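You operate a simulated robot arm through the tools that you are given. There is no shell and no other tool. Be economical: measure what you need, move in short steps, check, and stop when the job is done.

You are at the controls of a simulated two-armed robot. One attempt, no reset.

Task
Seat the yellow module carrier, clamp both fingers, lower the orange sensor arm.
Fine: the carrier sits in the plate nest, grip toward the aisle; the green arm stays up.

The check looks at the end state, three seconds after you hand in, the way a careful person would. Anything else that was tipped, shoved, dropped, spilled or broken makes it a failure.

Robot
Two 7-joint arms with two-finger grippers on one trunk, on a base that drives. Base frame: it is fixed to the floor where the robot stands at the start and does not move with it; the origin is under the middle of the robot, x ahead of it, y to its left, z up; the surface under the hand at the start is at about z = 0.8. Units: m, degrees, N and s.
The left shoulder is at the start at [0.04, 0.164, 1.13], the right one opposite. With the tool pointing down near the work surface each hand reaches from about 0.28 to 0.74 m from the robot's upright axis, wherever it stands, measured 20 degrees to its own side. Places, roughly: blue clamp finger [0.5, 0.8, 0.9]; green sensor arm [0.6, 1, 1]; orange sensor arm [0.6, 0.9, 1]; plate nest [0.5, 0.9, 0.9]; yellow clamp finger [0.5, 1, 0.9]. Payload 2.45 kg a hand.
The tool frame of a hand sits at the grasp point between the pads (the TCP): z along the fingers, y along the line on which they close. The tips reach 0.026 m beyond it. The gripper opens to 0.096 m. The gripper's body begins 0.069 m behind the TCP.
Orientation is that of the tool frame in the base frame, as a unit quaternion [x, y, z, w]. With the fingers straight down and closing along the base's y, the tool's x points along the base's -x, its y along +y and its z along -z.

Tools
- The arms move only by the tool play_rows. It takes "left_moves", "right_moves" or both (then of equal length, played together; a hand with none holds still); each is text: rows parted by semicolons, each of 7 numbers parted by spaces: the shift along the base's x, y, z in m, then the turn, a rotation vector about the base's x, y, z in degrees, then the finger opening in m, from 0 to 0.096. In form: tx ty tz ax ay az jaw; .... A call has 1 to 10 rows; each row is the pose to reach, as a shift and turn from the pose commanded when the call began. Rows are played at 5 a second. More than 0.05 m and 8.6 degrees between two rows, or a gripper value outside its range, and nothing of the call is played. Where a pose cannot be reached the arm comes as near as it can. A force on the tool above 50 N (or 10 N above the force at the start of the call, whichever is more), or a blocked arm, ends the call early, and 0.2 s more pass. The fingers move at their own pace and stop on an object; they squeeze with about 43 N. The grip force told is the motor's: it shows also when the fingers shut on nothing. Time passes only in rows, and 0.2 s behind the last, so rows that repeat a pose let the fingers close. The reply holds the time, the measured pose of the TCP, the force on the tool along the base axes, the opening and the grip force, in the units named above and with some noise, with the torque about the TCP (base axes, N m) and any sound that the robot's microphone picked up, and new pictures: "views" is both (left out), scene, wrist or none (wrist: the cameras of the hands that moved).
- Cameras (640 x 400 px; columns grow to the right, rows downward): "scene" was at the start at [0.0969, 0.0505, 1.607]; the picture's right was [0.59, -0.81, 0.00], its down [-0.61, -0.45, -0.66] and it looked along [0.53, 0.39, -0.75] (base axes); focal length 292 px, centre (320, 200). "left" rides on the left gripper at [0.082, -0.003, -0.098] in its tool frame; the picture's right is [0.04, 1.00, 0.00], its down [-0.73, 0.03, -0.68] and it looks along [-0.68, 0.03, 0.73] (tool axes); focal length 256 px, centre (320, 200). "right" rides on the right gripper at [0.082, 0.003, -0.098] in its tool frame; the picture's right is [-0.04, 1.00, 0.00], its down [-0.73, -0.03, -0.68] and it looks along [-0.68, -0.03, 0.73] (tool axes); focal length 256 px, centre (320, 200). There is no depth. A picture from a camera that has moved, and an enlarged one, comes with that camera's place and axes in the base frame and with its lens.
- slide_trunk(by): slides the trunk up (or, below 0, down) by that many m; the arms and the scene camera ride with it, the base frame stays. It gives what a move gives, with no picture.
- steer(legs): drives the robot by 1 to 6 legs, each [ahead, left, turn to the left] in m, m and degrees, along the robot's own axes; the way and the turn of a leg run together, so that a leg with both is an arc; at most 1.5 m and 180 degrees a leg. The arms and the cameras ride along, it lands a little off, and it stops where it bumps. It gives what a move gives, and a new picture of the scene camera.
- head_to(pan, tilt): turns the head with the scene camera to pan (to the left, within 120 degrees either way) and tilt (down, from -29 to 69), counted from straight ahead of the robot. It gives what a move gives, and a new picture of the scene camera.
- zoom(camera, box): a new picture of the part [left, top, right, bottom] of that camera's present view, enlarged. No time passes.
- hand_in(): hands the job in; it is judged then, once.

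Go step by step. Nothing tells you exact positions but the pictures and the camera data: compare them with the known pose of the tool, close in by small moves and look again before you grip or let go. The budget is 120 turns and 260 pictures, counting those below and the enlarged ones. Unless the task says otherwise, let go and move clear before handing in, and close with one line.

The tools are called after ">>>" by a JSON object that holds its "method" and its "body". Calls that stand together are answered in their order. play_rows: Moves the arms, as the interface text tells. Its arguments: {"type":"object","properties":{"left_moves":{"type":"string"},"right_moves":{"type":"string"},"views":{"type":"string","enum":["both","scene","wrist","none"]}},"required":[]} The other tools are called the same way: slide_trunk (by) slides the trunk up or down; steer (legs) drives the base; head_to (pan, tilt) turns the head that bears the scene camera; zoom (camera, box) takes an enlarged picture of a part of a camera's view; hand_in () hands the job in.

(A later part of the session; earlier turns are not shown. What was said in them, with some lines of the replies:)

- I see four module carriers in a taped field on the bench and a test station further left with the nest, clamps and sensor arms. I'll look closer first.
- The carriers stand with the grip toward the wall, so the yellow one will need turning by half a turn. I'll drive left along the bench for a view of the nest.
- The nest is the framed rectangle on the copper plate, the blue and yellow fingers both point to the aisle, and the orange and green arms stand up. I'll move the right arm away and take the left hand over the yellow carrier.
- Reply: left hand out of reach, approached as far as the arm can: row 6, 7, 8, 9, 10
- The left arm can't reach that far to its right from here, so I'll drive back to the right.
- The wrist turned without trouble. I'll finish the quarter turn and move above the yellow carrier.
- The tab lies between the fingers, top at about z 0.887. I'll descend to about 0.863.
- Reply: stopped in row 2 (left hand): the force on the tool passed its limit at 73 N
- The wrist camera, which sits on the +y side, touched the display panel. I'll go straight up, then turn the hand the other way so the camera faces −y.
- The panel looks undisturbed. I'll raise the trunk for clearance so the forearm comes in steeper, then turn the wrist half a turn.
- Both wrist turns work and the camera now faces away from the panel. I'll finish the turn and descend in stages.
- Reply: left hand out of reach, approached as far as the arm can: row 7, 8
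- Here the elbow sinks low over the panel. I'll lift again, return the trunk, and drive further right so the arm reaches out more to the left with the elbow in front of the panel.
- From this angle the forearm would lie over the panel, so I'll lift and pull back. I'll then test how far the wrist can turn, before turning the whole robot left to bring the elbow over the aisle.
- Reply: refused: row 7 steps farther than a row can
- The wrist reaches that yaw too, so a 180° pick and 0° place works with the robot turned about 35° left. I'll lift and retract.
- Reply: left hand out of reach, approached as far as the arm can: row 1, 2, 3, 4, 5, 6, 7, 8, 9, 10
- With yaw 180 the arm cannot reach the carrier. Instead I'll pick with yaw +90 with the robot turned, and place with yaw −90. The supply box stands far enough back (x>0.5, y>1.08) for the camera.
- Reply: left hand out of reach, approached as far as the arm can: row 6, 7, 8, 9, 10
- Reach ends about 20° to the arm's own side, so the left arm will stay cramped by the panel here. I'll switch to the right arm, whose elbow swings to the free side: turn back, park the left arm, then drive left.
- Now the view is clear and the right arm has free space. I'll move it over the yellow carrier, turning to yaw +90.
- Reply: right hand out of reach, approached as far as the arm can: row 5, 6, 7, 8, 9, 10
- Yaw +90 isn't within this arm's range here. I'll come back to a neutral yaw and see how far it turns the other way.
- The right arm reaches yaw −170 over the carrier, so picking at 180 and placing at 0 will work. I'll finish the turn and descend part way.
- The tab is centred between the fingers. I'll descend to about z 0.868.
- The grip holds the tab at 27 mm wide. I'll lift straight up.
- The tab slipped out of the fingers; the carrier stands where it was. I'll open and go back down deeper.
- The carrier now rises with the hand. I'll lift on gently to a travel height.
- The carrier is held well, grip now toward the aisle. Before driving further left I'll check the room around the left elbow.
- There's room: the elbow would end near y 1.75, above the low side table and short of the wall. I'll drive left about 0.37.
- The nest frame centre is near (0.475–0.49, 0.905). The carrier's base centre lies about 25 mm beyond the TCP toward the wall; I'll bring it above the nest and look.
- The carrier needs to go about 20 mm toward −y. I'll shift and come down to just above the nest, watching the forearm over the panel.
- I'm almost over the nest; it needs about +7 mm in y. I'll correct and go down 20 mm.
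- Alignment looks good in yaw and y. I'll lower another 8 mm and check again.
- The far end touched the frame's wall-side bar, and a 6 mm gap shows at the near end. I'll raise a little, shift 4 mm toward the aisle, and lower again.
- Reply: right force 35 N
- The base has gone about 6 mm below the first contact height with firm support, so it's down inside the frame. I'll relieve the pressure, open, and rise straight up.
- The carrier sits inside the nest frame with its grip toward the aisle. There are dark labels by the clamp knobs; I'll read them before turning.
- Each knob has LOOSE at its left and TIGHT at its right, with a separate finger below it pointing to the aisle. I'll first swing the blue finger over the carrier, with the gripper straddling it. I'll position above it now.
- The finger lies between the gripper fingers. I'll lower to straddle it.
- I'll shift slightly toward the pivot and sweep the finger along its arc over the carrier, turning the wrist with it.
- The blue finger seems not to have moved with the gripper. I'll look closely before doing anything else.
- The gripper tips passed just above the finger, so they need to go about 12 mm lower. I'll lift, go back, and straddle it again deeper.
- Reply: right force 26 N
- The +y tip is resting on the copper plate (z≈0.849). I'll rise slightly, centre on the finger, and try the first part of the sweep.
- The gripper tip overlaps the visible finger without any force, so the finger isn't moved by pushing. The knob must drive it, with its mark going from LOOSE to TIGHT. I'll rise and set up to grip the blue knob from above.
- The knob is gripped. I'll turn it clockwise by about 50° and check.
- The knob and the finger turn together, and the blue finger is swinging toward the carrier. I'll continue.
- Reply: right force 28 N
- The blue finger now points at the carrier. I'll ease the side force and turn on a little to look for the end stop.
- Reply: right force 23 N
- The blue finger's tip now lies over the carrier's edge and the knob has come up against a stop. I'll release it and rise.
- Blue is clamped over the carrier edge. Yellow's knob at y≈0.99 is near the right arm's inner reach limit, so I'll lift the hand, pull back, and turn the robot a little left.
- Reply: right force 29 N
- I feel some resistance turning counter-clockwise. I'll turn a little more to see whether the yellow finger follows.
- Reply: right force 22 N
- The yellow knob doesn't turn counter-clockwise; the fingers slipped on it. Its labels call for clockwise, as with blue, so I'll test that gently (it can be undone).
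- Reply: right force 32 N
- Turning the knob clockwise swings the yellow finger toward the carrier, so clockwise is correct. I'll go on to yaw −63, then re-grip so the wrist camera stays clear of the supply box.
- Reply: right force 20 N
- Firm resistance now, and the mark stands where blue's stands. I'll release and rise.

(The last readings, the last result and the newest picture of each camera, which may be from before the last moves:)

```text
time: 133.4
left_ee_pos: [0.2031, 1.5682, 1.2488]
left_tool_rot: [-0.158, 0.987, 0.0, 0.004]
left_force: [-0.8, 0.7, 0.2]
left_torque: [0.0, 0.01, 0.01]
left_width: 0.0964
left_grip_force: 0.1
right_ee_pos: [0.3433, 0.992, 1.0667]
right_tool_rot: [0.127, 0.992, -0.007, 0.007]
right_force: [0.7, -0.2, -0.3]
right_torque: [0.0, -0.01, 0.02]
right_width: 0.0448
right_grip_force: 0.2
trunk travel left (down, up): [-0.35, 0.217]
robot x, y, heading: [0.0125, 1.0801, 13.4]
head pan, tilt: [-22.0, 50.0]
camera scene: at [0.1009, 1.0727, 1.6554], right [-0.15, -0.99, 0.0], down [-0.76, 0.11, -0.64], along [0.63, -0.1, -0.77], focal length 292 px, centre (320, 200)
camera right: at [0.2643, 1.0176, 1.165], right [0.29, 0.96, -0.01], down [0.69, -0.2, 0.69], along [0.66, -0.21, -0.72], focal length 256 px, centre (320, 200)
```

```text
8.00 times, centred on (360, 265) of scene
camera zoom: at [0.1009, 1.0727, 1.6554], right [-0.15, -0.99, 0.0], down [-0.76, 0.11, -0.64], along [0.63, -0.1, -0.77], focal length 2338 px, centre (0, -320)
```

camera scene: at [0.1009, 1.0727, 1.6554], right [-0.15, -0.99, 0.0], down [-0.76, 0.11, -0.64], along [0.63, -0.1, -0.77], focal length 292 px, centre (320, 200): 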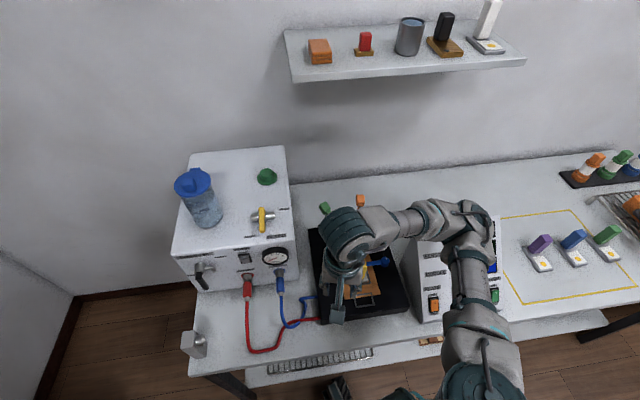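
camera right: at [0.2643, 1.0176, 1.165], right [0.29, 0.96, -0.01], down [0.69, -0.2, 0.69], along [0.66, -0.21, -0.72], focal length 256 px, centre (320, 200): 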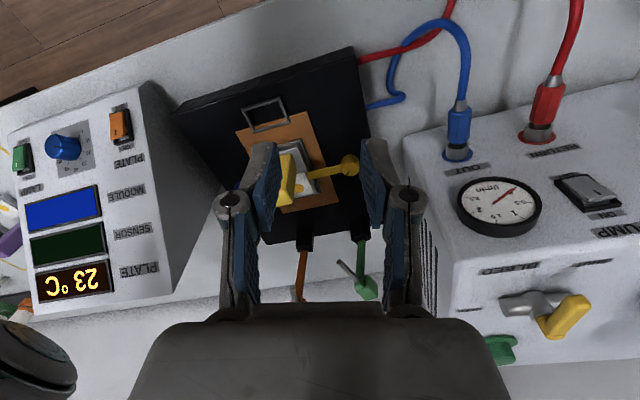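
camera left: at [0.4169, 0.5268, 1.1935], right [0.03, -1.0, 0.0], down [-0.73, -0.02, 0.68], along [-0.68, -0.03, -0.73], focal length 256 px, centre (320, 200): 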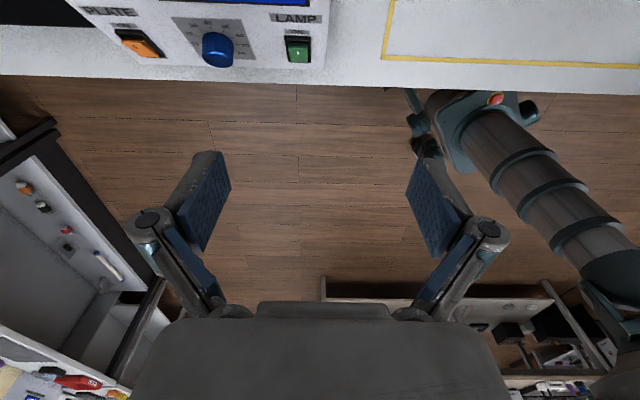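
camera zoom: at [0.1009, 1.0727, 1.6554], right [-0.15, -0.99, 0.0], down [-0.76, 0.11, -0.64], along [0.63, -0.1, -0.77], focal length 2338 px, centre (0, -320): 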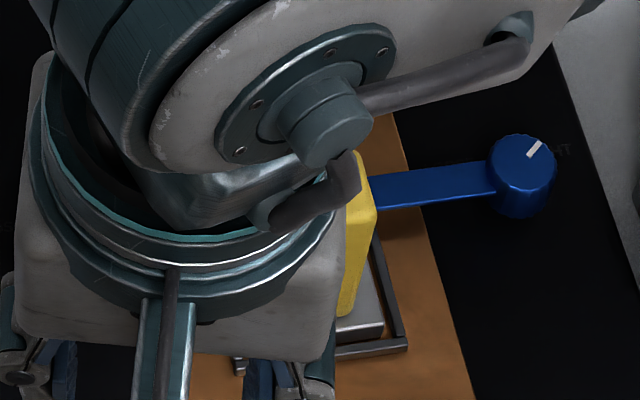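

Both fingers are over the carrier now. Next is the orange sensor arm; I'll bring the wrist camera near to measure it.

>>> {"method": "play_rows", "body": {"right_moves": ".02 -.03 .02 0 0 5 .06;.05 -.06 .03 0 0 10 .06;.08 -.09 .04 0 0 14.6 .06;.11 -.115 .04 0 0 14.6 .06;.14 -.117 .04 0 0 14.6 .06;.14 -.117 .04 0 0 14.6 .06;.14 -.117 .04 0 0 14.6 .06", "views": "both"}}

>>> {"method": "zoom", "body": {"camera": "right", "box": [220, 20, 460, 200]}}

>>> {"method": "zoom", "body": {"camera": "scene", "box": [300, 170, 420, 300]}}

```text
time: 135.0
left_ee_pos: [0.2022, 1.5676, 1.2494]
left_tool_rot: [-0.158, 0.987, 0.0, 0.005]
left_force: [-0.4, 0.7, -0.6]
left_torque: [0.01, 0.02, 0.01]
left_width: 0.0961
left_grip_force: 0.2
right_ee_pos: [0.4828, 0.8779, 1.1085]
right_tool_rot: [0.002, 1.0, -0.005, 0.009]
right_force: [-0.9, -0.6, -0.4]
right_torque: [0.0, 0.0, 0.01]
right_width: 0.0603
right_grip_force: 0.1
trunk travel left (down, up): [-0.35, 0.217]
robot x, y, heading: [0.0137, 1.0813, 13.5]
head pan, tilt: [-22.0, 50.0]
camera scene: at [0.1012, 1.0716, 1.6554], right [-0.15, -0.99, 0.0], down [-0.76, 0.11, -0.64], along [0.63, -0.1, -0.77], focal length 292 px, centre (320, 200)
camera right: at [0.3998, 0.8826, 1.2046], right [0.04, 1.0, -0.01], down [0.72, -0.03, 0.69], along [0.69, -0.04, -0.72], focal length 256 px, centre (320, 200)
```

scene: 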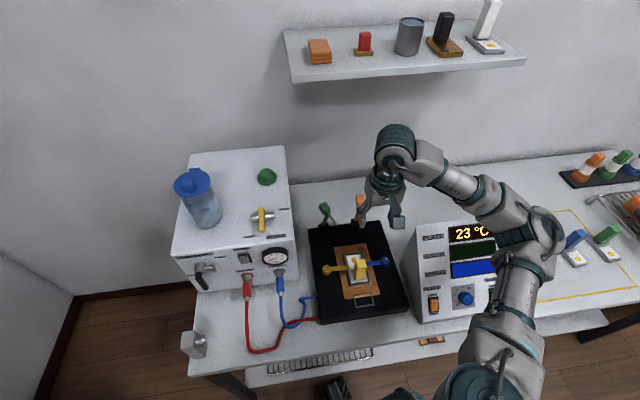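
right: 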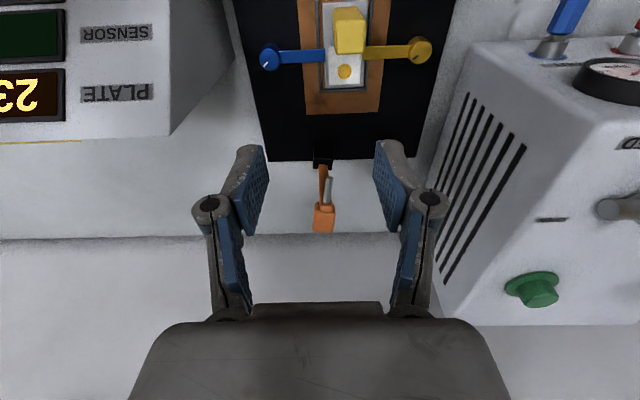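

```text
2.22 times, centred on (340, 110) of right
camera zoom: at [0.3998, 0.8826, 1.2046], right [0.04, 1.0, -0.01], down [0.72, -0.03, 0.69], along [0.69, -0.04, -0.72], focal length 569 px, centre (276, 400)
```

zoom: 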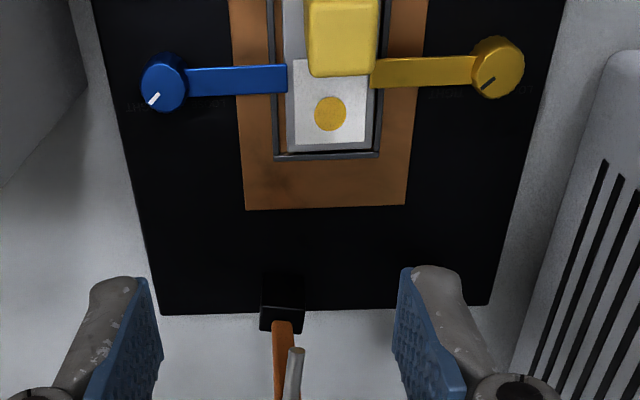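

```text
3.08 times, centred on (360, 235) of scene
camera zoom: at [0.1012, 1.0716, 1.6554], right [-0.15, -0.99, 0.0], down [-0.76, 0.11, -0.64], along [0.63, -0.1, -0.77], focal length 899 px, centre (197, 92)
```

zoom: 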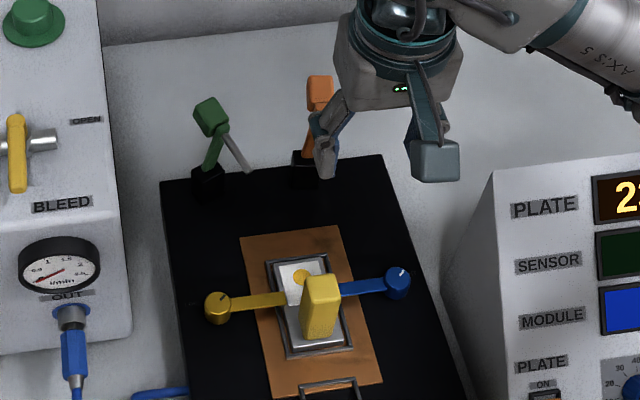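

The hand view shows both clamps lying on the carrier's edge. The orange head is at about (0.61, 0.875, 1.01), hinged near (0.603, 0.875, 0.876). I'll move above the head.

>>> {"method": "play_rows", "body": {"right_moves": ".03 -.001 0 0 0 0 .06;.065 -.002 0 0 0 0 .06;.1 -.002 0 0 0 0 .06;.126 -.002 0 0 0 0 .06;.126 -.002 0 0 0 0 .06;.126 -.002 0 0 0 0 .06", "views": "both"}}

>>> {"method": "zoom", "body": {"camera": "right", "box": [240, 60, 400, 200]}}

>>> {"method": "zoom", "body": {"camera": "scene", "box": [310, 170, 400, 260]}}

```text
time: 136.4
left_ee_pos: [0.2026, 1.5668, 1.2493]
left_tool_rot: [-0.158, 0.987, 0.0, 0.004]
left_force: [-0.4, -0.7, 0.1]
left_torque: [-0.01, 0.0, -0.03]
left_width: 0.0961
left_grip_force: 0.0
right_ee_pos: [0.6095, 0.878, 1.1083]
right_tool_rot: [0.002, 1.0, -0.005, 0.009]
right_force: [0.0, 0.4, 0.4]
right_torque: [-0.01, 0.0, 0.01]
right_width: 0.0601
right_grip_force: 0.1
trunk travel left (down, up): [-0.35, 0.217]
robot x, y, heading: [0.0175, 1.0784, 13.3]
head pan, tilt: [-22.0, 50.0]
camera scene: at [0.1024, 1.0716, 1.6554], right [-0.15, -0.99, 0.0], down [-0.76, 0.11, -0.64], along [0.63, -0.1, -0.77], focal length 292 px, centre (320, 200)
camera right: at [0.5275, 0.8829, 1.2046], right [0.04, 1.0, -0.01], down [0.72, -0.03, 0.69], along [0.69, -0.04, -0.72], focal length 256 px, centre (320, 200)
```

scene: 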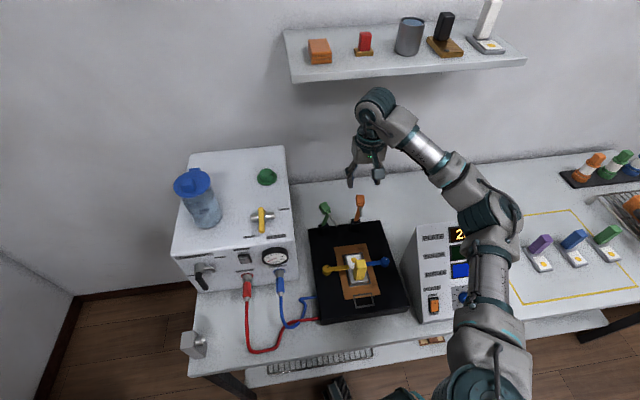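
right: 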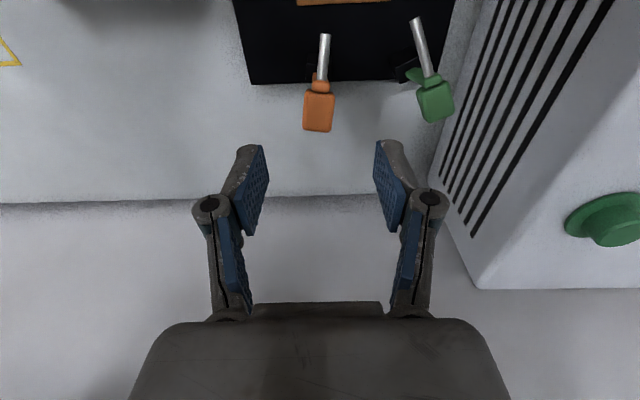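

```text
2.86 times, centred on (320, 130) of right
camera zoom: at [0.5275, 0.8829, 1.2046], right [0.04, 1.0, -0.01], down [0.72, -0.03, 0.69], along [0.69, -0.04, -0.72], focal length 731 px, centre (320, 400)
```

zoom: 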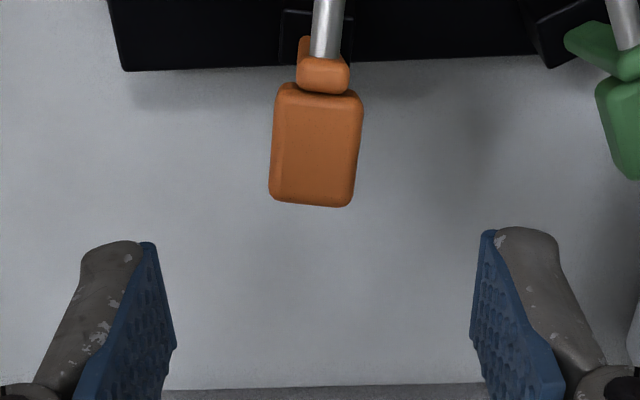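

```text
4.44 times, centred on (355, 215) of scene
camera zoom: at [0.1024, 1.0716, 1.6554], right [-0.15, -0.99, 0.0], down [-0.76, 0.11, -0.64], along [0.63, -0.1, -0.77], focal length 1299 px, centre (164, 133)
```

zoom: 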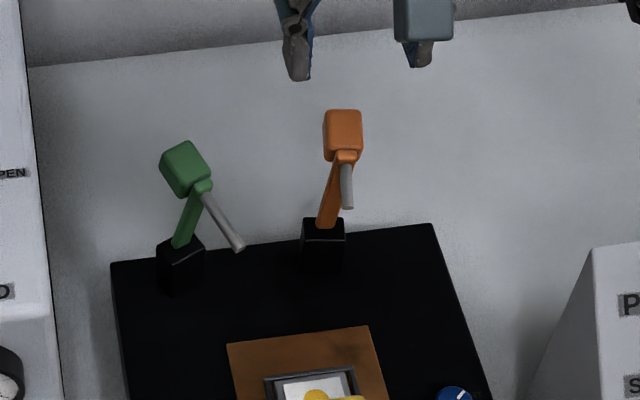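

The orange head is at about (0.62, 0.874, 1.0). I'll lower the fingers around it and close.

>>> {"method": "play_rows", "body": {"right_moves": ".01 -.0045 -.03 0 0 0 .06;.01 -.0045 -.06 0 0 0 .06;.01 -.0045 -.085 0 0 0 .06;.01 -.0045 -.104 0 0 0 .06;.01 -.0045 -.104 0 0 0 .06", "views": "wrist"}}

>>> {"method": "zoom", "body": {"camera": "right", "box": [220, 90, 420, 260]}}

>>> {"method": "zoom", "body": {"camera": "scene", "box": [310, 170, 400, 260]}}

```text
time: 137.6
left_ee_pos: [0.2039, 1.5667, 1.2487]
left_tool_rot: [-0.158, 0.987, -0.001, 0.004]
left_force: [0.4, 0.2, 0.7]
left_torque: [-0.01, 0.02, 0.02]
left_width: 0.0958
left_grip_force: 0.0
right_ee_pos: [0.6179, 0.8709, 1.0036]
right_tool_rot: [0.002, 1.0, -0.005, 0.009]
right_force: [0.0, -0.6, -0.1]
right_torque: [0.01, 0.0, -0.04]
right_width: 0.0601
right_grip_force: 0.1
trunk travel left (down, up): [-0.35, 0.217]
robot x, y, heading: [0.014, 1.0816, 13.3]
head pan, tilt: [-22.0, 50.0]
camera right: at [0.5351, 0.8757, 1.1005], right [0.04, 1.0, -0.01], down [0.72, -0.03, 0.69], along [0.69, -0.04, -0.72], focal length 256 px, centre (320, 200)
```

right: 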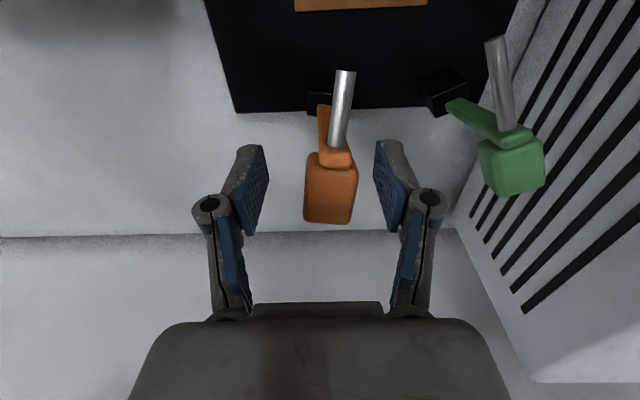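

```text
2.35 times, centred on (320, 175) of right
camera zoom: at [0.5351, 0.8757, 1.1005], right [0.04, 1.0, -0.01], down [0.72, -0.03, 0.69], along [0.69, -0.04, -0.72], focal length 602 px, centre (320, 259)
```

zoom: 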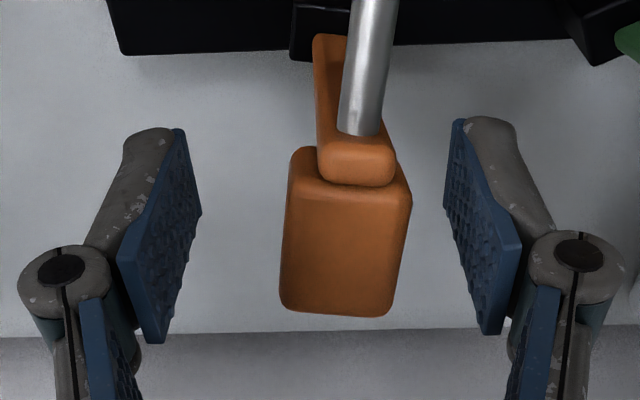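

```text
4.44 times, centred on (355, 215) of scene
camera zoom: at [0.1021, 1.0714, 1.6554], right [-0.15, -0.99, 0.0], down [-0.76, 0.11, -0.64], along [0.63, -0.1, -0.77], focal length 1299 px, centre (164, 133)
```

zoom: 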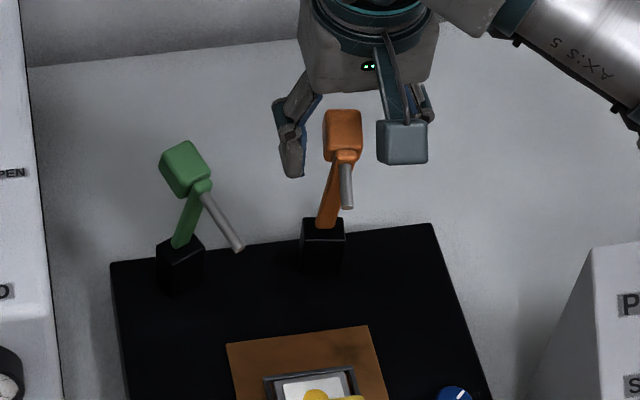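

>>> {"method": "play_rows", "body": {"right_moves": "0 .004 -.002 0 0 0 .05;0 .004 -.002 0 0 0 .03;0 .004 -.002 0 0 0 .01;0 .004 -.002 0 0 0 .01;0 .004 -.002 0 0 0 .01", "views": "wrist"}}

```text
time: 138.8
left_ee_pos: [0.2042, 1.5672, 1.2496]
left_tool_rot: [-0.158, 0.987, 0.0, 0.004]
left_force: [-0.5, -0.5, 0.4]
left_torque: [0.01, -0.02, 0.0]
left_width: 0.0961
left_grip_force: 0.0
right_ee_pos: [0.6186, 0.8751, 1.0015]
right_tool_rot: [0.002, 1.0, -0.004, 0.008]
right_force: [1.1, -3.0, 0.7]
right_torque: [-0.09, -0.09, -1.33]
right_width: 0.0255
right_grip_force: 44.9
trunk travel left (down, up): [-0.35, 0.217]
robot x, y, heading: [0.0165, 1.0797, 13.4]
head pan, tilt: [-22.0, 50.0]
camera right: at [0.5352, 0.8802, 1.0983], right [0.05, 1.0, -0.01], down [0.72, -0.03, 0.69], along [0.69, -0.04, -0.72], focal length 256 px, centre (320, 200)
```

right: 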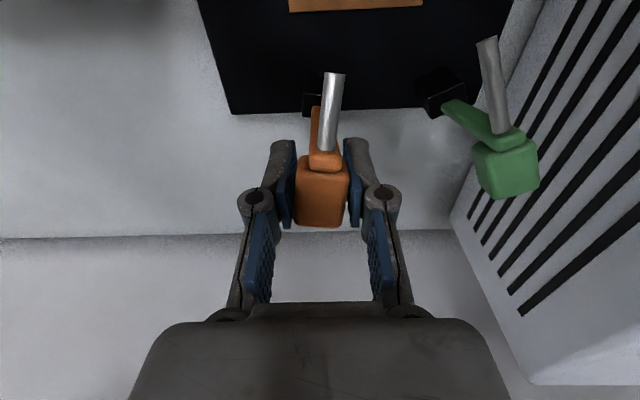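

The head is gripped, but the torque shows the arm's plane is turned a few degrees toward the nest. I'll align the wrist and begin to swing the arm down along its arc.

>>> {"method": "play_rows", "body": {"right_moves": "0 0 0 0 0 -4 .01;0 0 0 0 0 -8 .01;-.01 .0014 0 0 0 -8 .01;-.0202 .0029 -.0004 0 0 -8 .01;-.03 .0043 -.002 0 0 -8 .01;-.04 .0057 -.0042 0 0 -8 .01;-.04 .0057 -.0042 0 0 -8 .01", "views": "wrist"}}

>>> {"method": "zoom", "body": {"camera": "scene", "box": [310, 170, 400, 260]}}

```text
time: 140.4
left_ee_pos: [0.207, 1.567, 1.2488]
left_tool_rot: [-0.159, 0.987, 0.001, 0.002]
left_force: [0.2, 0.2, -0.3]
left_torque: [0.01, -0.01, 0.01]
left_width: 0.0962
left_grip_force: 0.0
right_ee_pos: [0.5837, 0.8809, 0.9962]
right_tool_rot: [0.072, 0.997, -0.005, 0.006]
right_force: [21.2, 7.6, -13.6]
right_torque: [0.07, -1.3, -0.36]
right_width: 0.0226
right_grip_force: 45.0
trunk travel left (down, up): [-0.35, 0.217]
robot x, y, heading: [0.0112, 1.0788, 13.6]
head pan, tilt: [-22.0, 50.0]
camera right: at [0.5009, 0.8972, 1.0928], right [0.18, 0.98, -0.01], down [0.71, -0.13, 0.69], along [0.68, -0.13, -0.72], focal length 256 px, centre (320, 200)
```

right: 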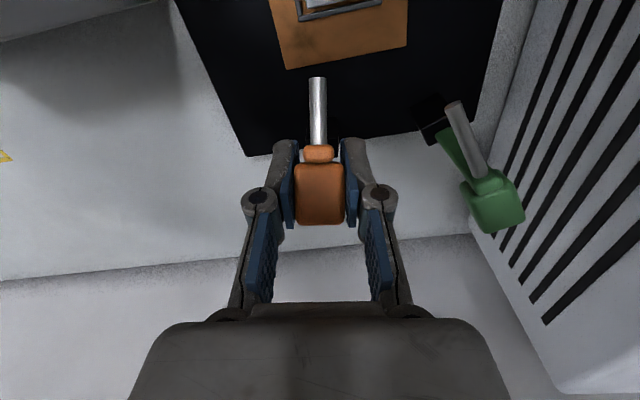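

```text
4.44 times, centred on (355, 215) of scene
camera zoom: at [0.1104, 1.0725, 1.6548], right [-0.15, -0.99, 0.0], down [-0.76, 0.11, -0.64], along [0.63, -0.1, -0.77], focal length 1299 px, centre (164, 133)
```

zoom: 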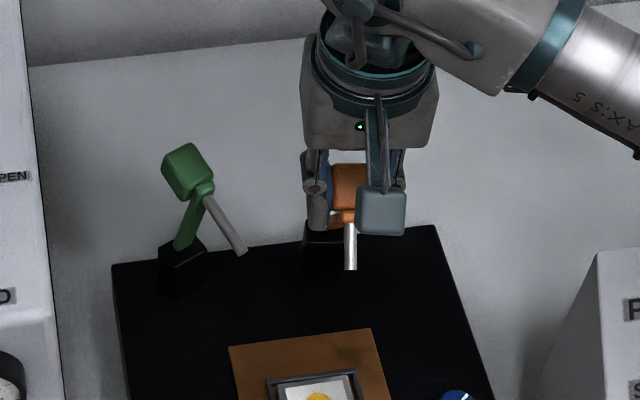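

The arm follows, with moderate hinge friction. I'll continue, a bit lower along the arc.

>>> {"method": "play_rows", "body": {"right_moves": "-.009 .0013 -.007 0 0 0 .01;-.019 .0027 -.012 0 0 0 .01;-.028 .004 -.018 0 0 0 .01;-.036 .0052 -.024 0 0 0 .01;-.044 .0063 -.031 0 0 0 .01;-.044 .0063 -.031 0 0 0 .01", "views": "wrist"}}

>>> {"method": "zoom", "body": {"camera": "scene", "box": [310, 190, 400, 280]}}

```text
time: 141.8
left_ee_pos: [0.2072, 1.5699, 1.2495]
left_tool_rot: [-0.158, 0.987, -0.001, 0.003]
left_force: [0.2, -0.6, -0.3]
left_torque: [-0.03, 0.02, 0.01]
left_width: 0.096
left_grip_force: 0.0
right_ee_pos: [0.5377, 0.8883, 0.9654]
right_tool_rot: [0.071, 0.997, -0.006, 0.008]
right_force: [26.9, 12.0, -4.7]
right_torque: [-0.05, -1.39, -0.14]
right_width: 0.023
right_grip_force: 45.2
trunk travel left (down, up): [-0.35, 0.217]
robot x, y, heading: [0.0149, 1.0817, 13.5]
head pan, tilt: [-22.0, 50.0]
camera right: at [0.4565, 0.9042, 1.0626], right [0.18, 0.98, -0.01], down [0.71, -0.13, 0.69], along [0.68, -0.13, -0.72], focal length 256 px, centre (320, 200)
```

right: 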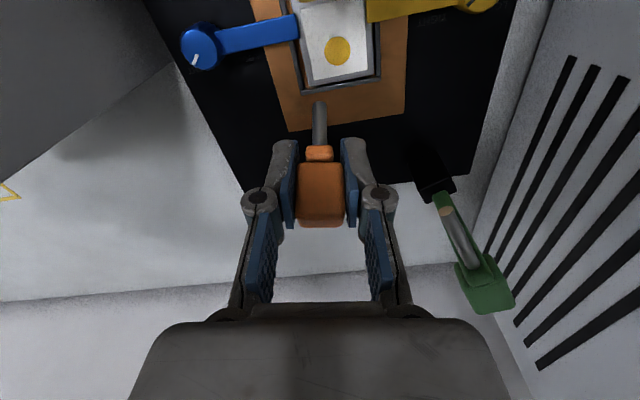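

```text
4.44 times, centred on (355, 235) of scene
camera zoom: at [0.1093, 1.0752, 1.655], right [-0.15, -0.99, 0.0], down [-0.76, 0.11, -0.64], along [0.63, -0.1, -0.77], focal length 1299 px, centre (164, 44)
```

zoom: 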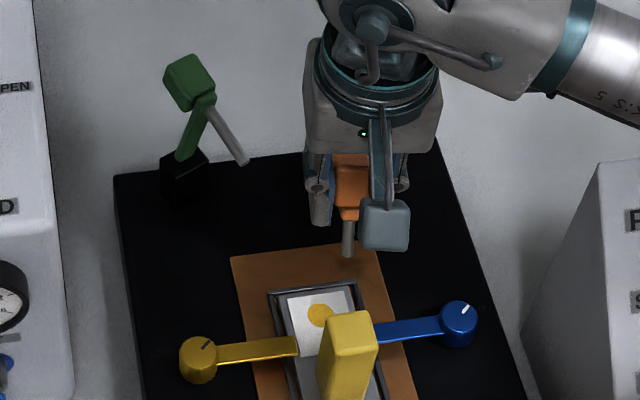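

>>> {"method": "play_rows", "body": {"right_moves": "-.008 .003 -.009 0 0 0 .01;-.015 .0055 -.018 0 0 0 .01;-.021 .008 -.027 0 0 0 .01;-.026 .01 -.036 0 0 0 .01;-.026 .01 -.036 0 0 0 .01", "views": "wrist"}}

>>> {"method": "zoom", "body": {"camera": "scene", "box": [310, 190, 400, 280]}}

>>> {"method": "zoom", "body": {"camera": "right", "box": [220, 20, 420, 240]}}

```text
time: 143.0
left_ee_pos: [0.2048, 1.5636, 1.2504]
left_tool_rot: [-0.159, 0.987, 0.0, 0.004]
left_force: [-0.2, 0.1, 0.0]
left_torque: [0.01, -0.03, 0.01]
left_width: 0.0964
left_grip_force: 0.0
right_ee_pos: [0.508, 0.8929, 0.9286]
right_tool_rot: [0.072, 0.997, -0.006, 0.006]
right_force: [5.4, -9.2, 1.3]
right_torque: [-0.27, -0.3, -0.32]
right_width: 0.0225
right_grip_force: 45.5
trunk travel left (down, up): [-0.35, 0.217]
robot x, y, heading: [0.0155, 1.0804, 13.0]
head pan, tilt: [-22.0, 50.0]
camera right: at [0.4268, 0.909, 1.0249], right [0.18, 0.98, -0.01], down [0.71, -0.13, 0.69], along [0.68, -0.13, -0.72], focal length 256 px, centre (320, 200)
```

right: 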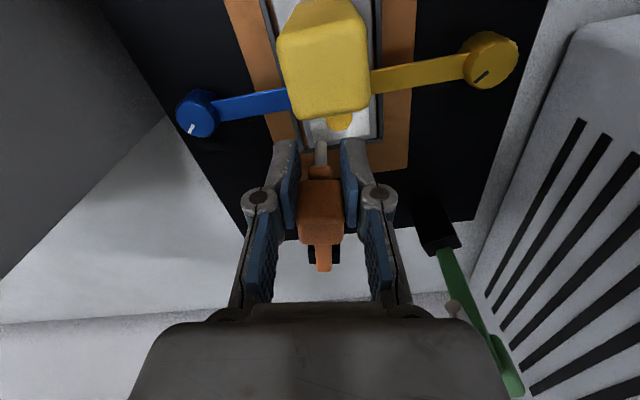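

```text
4.44 times, centred on (355, 235) of scene
camera zoom: at [0.1025, 1.0673, 1.6553], right [-0.15, -0.99, 0.0], down [-0.76, 0.12, -0.64], along [0.63, -0.1, -0.77], focal length 1299 px, centre (164, 44)
```

zoom: 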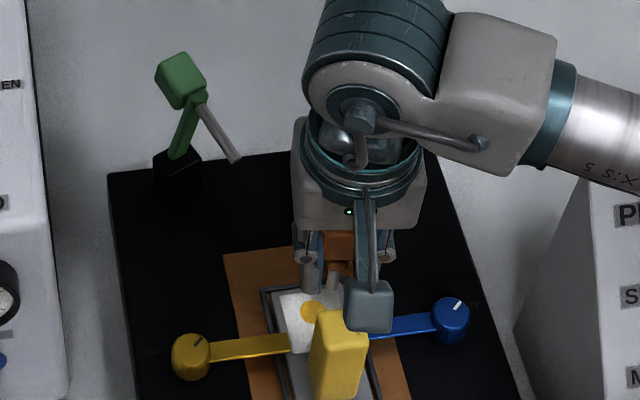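

```text
1.82 times, centred on (320, 130) of right
camera zoom: at [0.4268, 0.909, 1.0249], right [0.18, 0.98, -0.01], down [0.71, -0.13, 0.69], along [0.68, -0.13, -0.72], focal length 465 px, centre (320, 327)
```

zoom: 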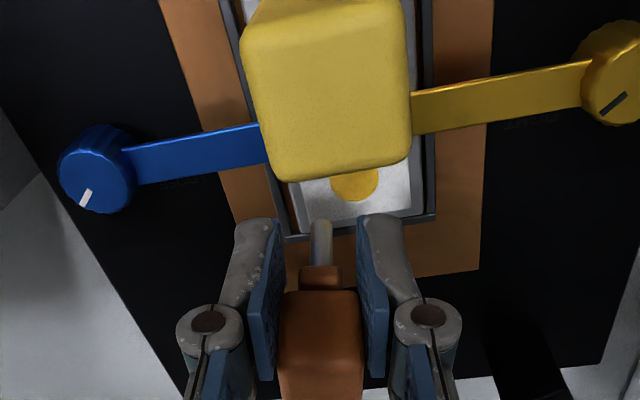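

>>> {"method": "play_rows", "body": {"right_moves": "-.003 .001 -.007 0 0 0 .01;-.005 .0015 -.0145 0 0 0 .01;-.007 .002 -.022 0 0 0 .01;-.008 .002 -.028 0 0 0 .01;-.008 .002 -.028 0 0 0 .01", "views": "wrist"}}

>>> {"method": "zoom", "body": {"camera": "scene", "box": [310, 200, 400, 290]}}

>>> {"method": "zoom", "body": {"camera": "right", "box": [220, 60, 420, 260]}}

```text
time: 144.2
left_ee_pos: [0.203, 1.5613, 1.2518]
left_tool_rot: [-0.159, 0.987, 0.002, 0.005]
left_force: [-0.5, -0.7, -0.6]
left_torque: [-0.01, 0.02, -0.03]
left_width: 0.096
left_grip_force: 0.1
right_ee_pos: [0.4998, 0.8941, 0.9034]
right_tool_rot: [0.073, 0.997, -0.005, 0.009]
right_force: [8.6, -31.5, 31.5]
right_torque: [-0.26, -0.41, -0.38]
right_width: 0.0221
right_grip_force: 44.5
trunk travel left (down, up): [-0.35, 0.217]
robot x, y, heading: [0.0174, 1.0797, 13.3]
head pan, tilt: [-22.0, 50.0]
camera right: at [0.4191, 0.9101, 0.9994], right [0.18, 0.98, -0.01], down [0.71, -0.13, 0.69], along [0.68, -0.13, -0.72], focal length 256 px, centre (320, 200)
```

right: 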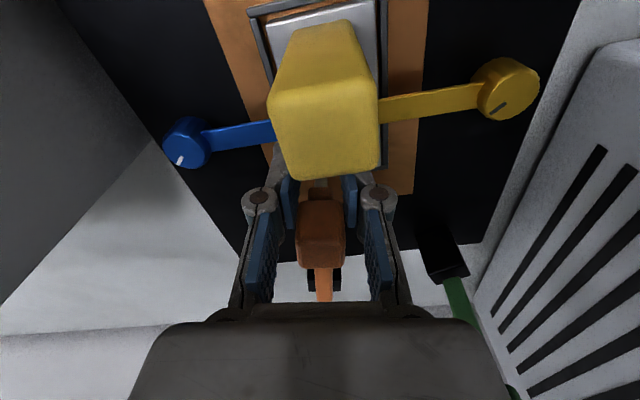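

```text
4.44 times, centred on (355, 245) of scene
camera zoom: at [0.0989, 1.0596, 1.6558], right [-0.15, -0.99, -0.01], down [-0.76, 0.12, -0.64], along [0.63, -0.09, -0.77], focal length 1299 px, centre (164, 0)
```

zoom: 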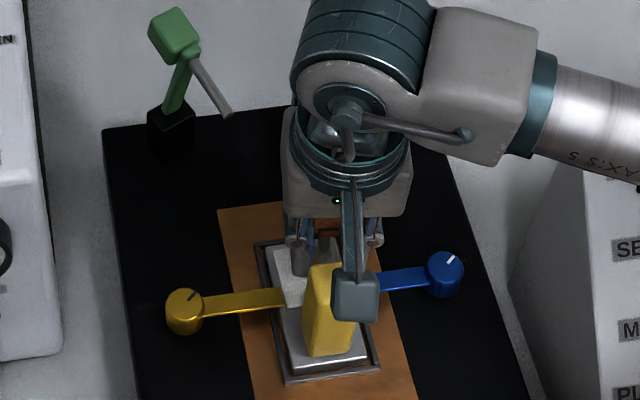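

```text
2.00 times, centred on (320, 160) of right
camera zoom: at [0.4191, 0.9101, 0.9994], right [0.18, 0.98, -0.01], down [0.71, -0.13, 0.69], along [0.68, -0.13, -0.72], focal length 512 px, centre (320, 280)
```

zoom: 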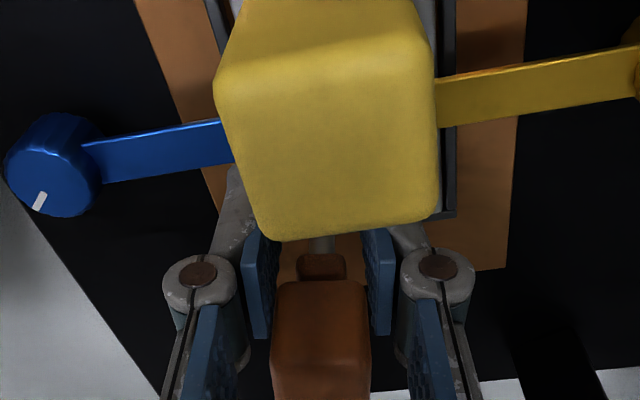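

There's firm contact below, likely the probe on the module. I'll open the fingers, rise, and look.

>>> {"method": "play_rows", "body": {"right_moves": "0 0 .001 0 0 0 .03;0 0 .001 0 0 0 .042;0 0 .001 0 0 0 .042;0 0 .03 0 0 0 .042;0 0 .07 0 0 0 .042;0 0 .11 0 0 0 .042;-.03 0 .14 0 0 0 .042;-.06 -.03 .15 0 0 0 .042;-.08 -.07 .15 0 0 0 .042", "views": "both"}}

>>> {"method": "zoom", "body": {"camera": "scene", "box": [300, 180, 410, 310]}}

>>> {"method": "zoom", "body": {"camera": "right", "box": [260, 0, 500, 200]}}

```text
time: 146.2
left_ee_pos: [0.2028, 1.5618, 1.2521]
left_tool_rot: [-0.159, 0.987, 0.001, 0.005]
left_force: [-0.7, 0.5, -0.3]
left_torque: [0.0, -0.02, 0.01]
left_width: 0.0963
left_grip_force: 0.1
right_ee_pos: [0.421, 0.8253, 1.0504]
right_tool_rot: [0.071, 0.997, -0.003, 0.008]
right_force: [0.0, -0.7, 1.0]
right_torque: [0.01, -0.01, 0.01]
right_width: 0.0419
right_grip_force: 0.0
trunk travel left (down, up): [-0.35, 0.217]
robot x, y, heading: [0.016, 1.0788, 13.4]
head pan, tilt: [-22.0, 50.0]
camera scene: at [0.1, 1.0638, 1.6555], right [-0.15, -0.99, 0.0], down [-0.76, 0.12, -0.64], along [0.63, -0.09, -0.77], focal length 292 px, centre (320, 200)
camera right: at [0.3392, 0.8408, 1.1471], right [0.18, 0.98, -0.01], down [0.71, -0.13, 0.69], along [0.68, -0.13, -0.72], focal length 256 px, centre (320, 200)
```

scene: 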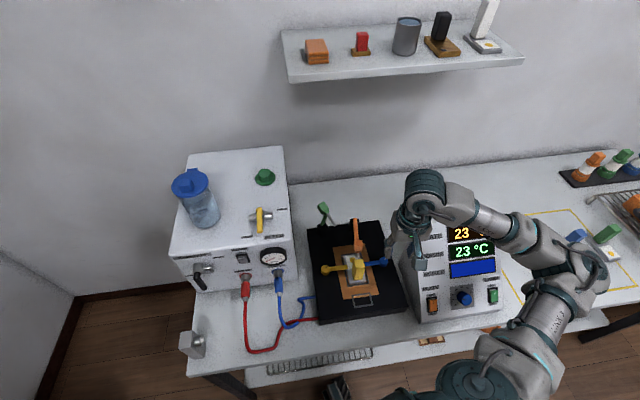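
right: 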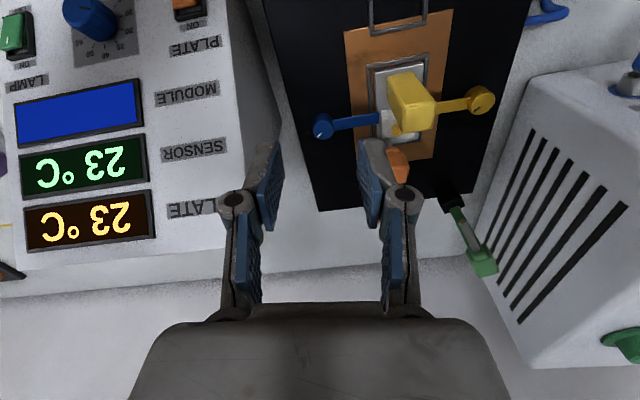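

```text
3.08 times, centred on (355, 245) of scene
camera zoom: at [0.1, 1.0638, 1.6555], right [-0.15, -0.99, 0.0], down [-0.76, 0.12, -0.64], along [0.63, -0.09, -0.77], focal length 899 px, centre (212, 62)
```

zoom: 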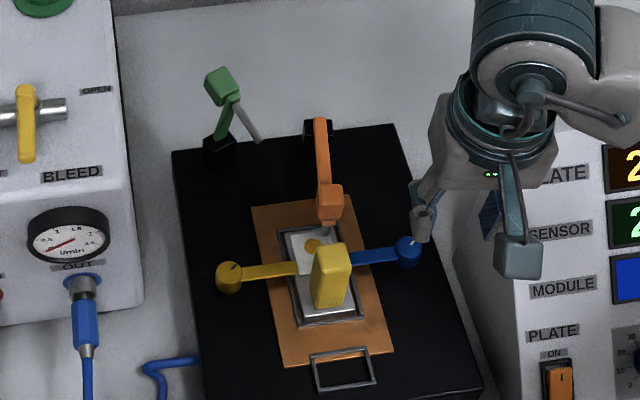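

```text
2.00 times, centred on (380, 100) of right
camera zoom: at [0.3392, 0.8408, 1.1471], right [0.18, 0.98, -0.01], down [0.71, -0.13, 0.69], along [0.68, -0.13, -0.72], focal length 512 px, centre (200, 400)
```

zoom: 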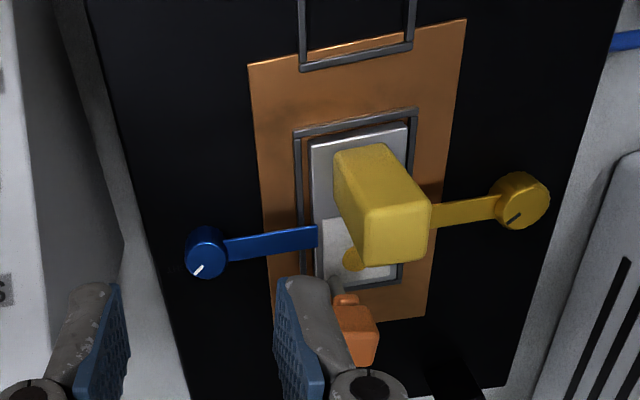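

The SENSOR display now reads 23 °C, so the probe is on the module. I'll compare the two knob marks closely.

>>> {"method": "zoom", "body": {"camera": "scene", "box": [312, 235, 397, 300]}}

>>> {"method": "zoom", "body": {"camera": "right", "box": [300, 60, 510, 200]}}

```text
6.15 times, centred on (354, 268) of scene
camera zoom: at [0.1, 1.0638, 1.6555], right [-0.15, -0.99, 0.0], down [-0.76, 0.12, -0.64], along [0.63, -0.09, -0.77], focal length 1798 px, centre (108, -215)
```

zoom: 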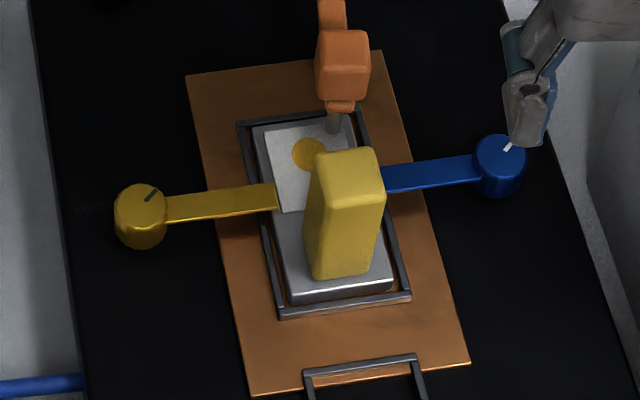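

```text
2.86 times, centred on (405, 130) of right
camera zoom: at [0.3392, 0.8408, 1.1471], right [0.18, 0.98, -0.01], down [0.71, -0.13, 0.69], along [0.68, -0.13, -0.72], focal length 731 px, centre (77, 400)
```

zoom: 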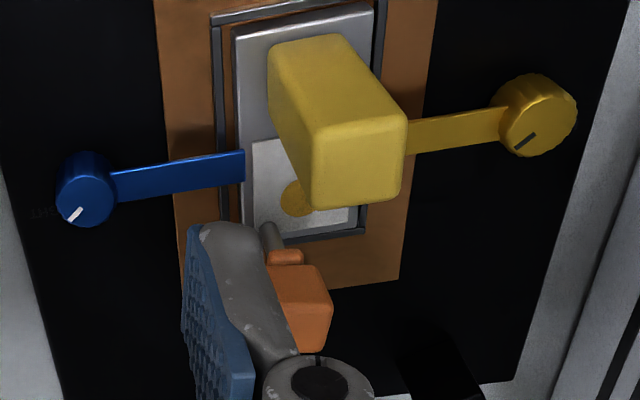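

Carrier seated, both fingers over it with matching marks, orange probe down and reading, green arm up. I'll move the hand well clear and take one last look.

>>> {"method": "play_rows", "body": {"right_moves": "-.02 -.02 .04 0 0 0 .042;-.04 -.04 .08 0 0 0 .042;-.07 -.06 .12 0 0 0 .042;-.1 -.08 .15 0 0 0 .042;-.1 -.08 .15 0 0 0 .042", "views": "scene"}}

>>> {"method": "zoom", "body": {"camera": "scene", "box": [290, 170, 530, 320]}}

```text
refused: row 3 steps farther than a row can; nothing moved
```

```text
2.67 times, centred on (410, 245) of scene
camera zoom: at [0.1, 1.0638, 1.6555], right [-0.15, -0.99, 0.0], down [-0.76, 0.12, -0.64], along [0.63, -0.09, -0.77], focal length 779 px, centre (80, 80)
```

zoom: 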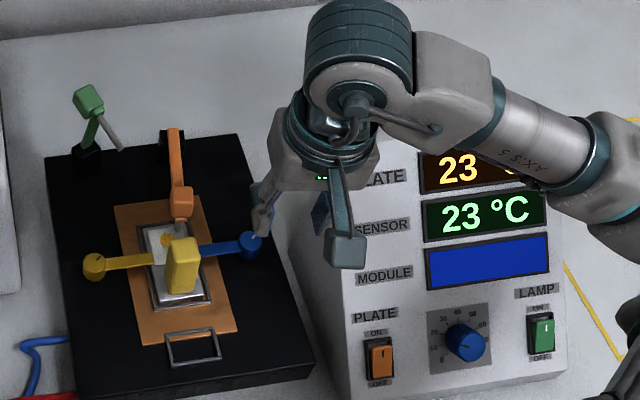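

The state looks right; that last move was refused only because one step was too long. I'll retreat in smaller steps.

>>> {"method": "play_rows", "body": {"right_moves": "0 0 .04 0 0 0 .042;0 0 .08 0 0 0 .042;-.02 -.01 .12 0 0 0 .042;-.05 -.03 .15 0 0 0 .042;-.08 -.05 .17 0 0 0 .042;-.1 -.06 .17 0 0 0 .042", "views": "scene"}}

>>> {"method": "zoom", "body": {"camera": "scene", "box": [290, 170, 530, 320]}}

```text
time: 147.6
left_ee_pos: [0.2008, 1.5681, 1.2497]
left_tool_rot: [-0.158, 0.987, -0.001, 0.005]
left_force: [0.4, -0.1, 1.3]
left_torque: [-0.03, -0.02, 0.0]
left_width: 0.0958
left_grip_force: 0.1
right_ee_pos: [0.3279, 0.7997, 1.2138]
right_tool_rot: [0.072, 0.997, -0.005, 0.009]
right_force: [-0.1, 0.9, 0.1]
right_torque: [-0.01, -0.04, 0.01]
right_width: 0.042
right_grip_force: 0.0
right hand out of reach, approached as far as the arm can: row 5, 6
trunk travel left (down, up): [-0.35, 0.217]
robot x, y, heading: [0.016, 1.0843, 13.5]
head pan, tilt: [-22.0, 50.0]
camera scene: at [0.0957, 1.0724, 1.6557], right [-0.15, -0.99, 0.0], down [-0.76, 0.11, -0.64], along [0.64, -0.1, -0.77], focal length 292 px, centre (320, 200)
```

scene: 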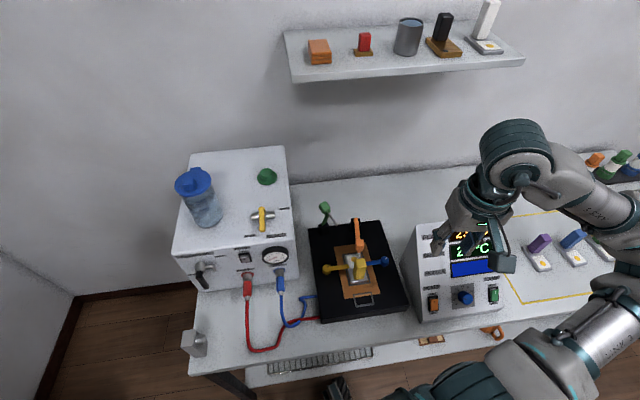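

```text
2.67 times, centred on (410, 245) of scene
camera zoom: at [0.0957, 1.0724, 1.6557], right [-0.15, -0.99, 0.0], down [-0.76, 0.11, -0.64], along [0.64, -0.1, -0.77], focal length 779 px, centre (80, 80)
```

zoom: 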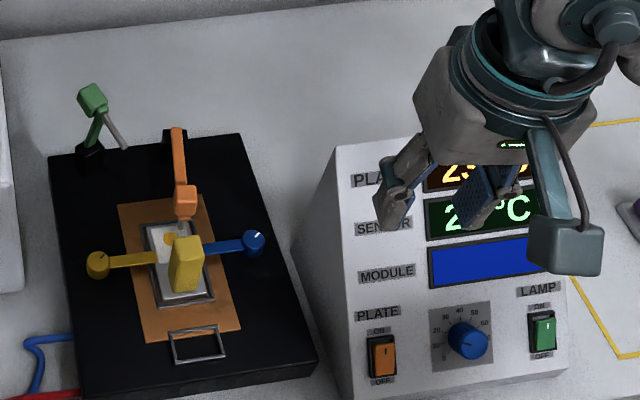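

Everything stands as asked: carrier in the nest with its grip toward the aisle, both fingers clamped, orange arm down and green arm up. The hands are clear, so I'm handing in.

>>> {"method": "hand_in", "body": {}}

```text
The job is handed in.
```

I handed in the job: the yellow carrier is in the plate nest with its grip toward the aisle. Both clamp fingers are tight over it, the orange sensor arm is down (the SENSOR display now reads 23 °C), and the green arm is still up. While I was lining up to pick the carrier, the left hand bumped the display panel at about 73 N. The panel looked undisturbed in the pictures afterwards.
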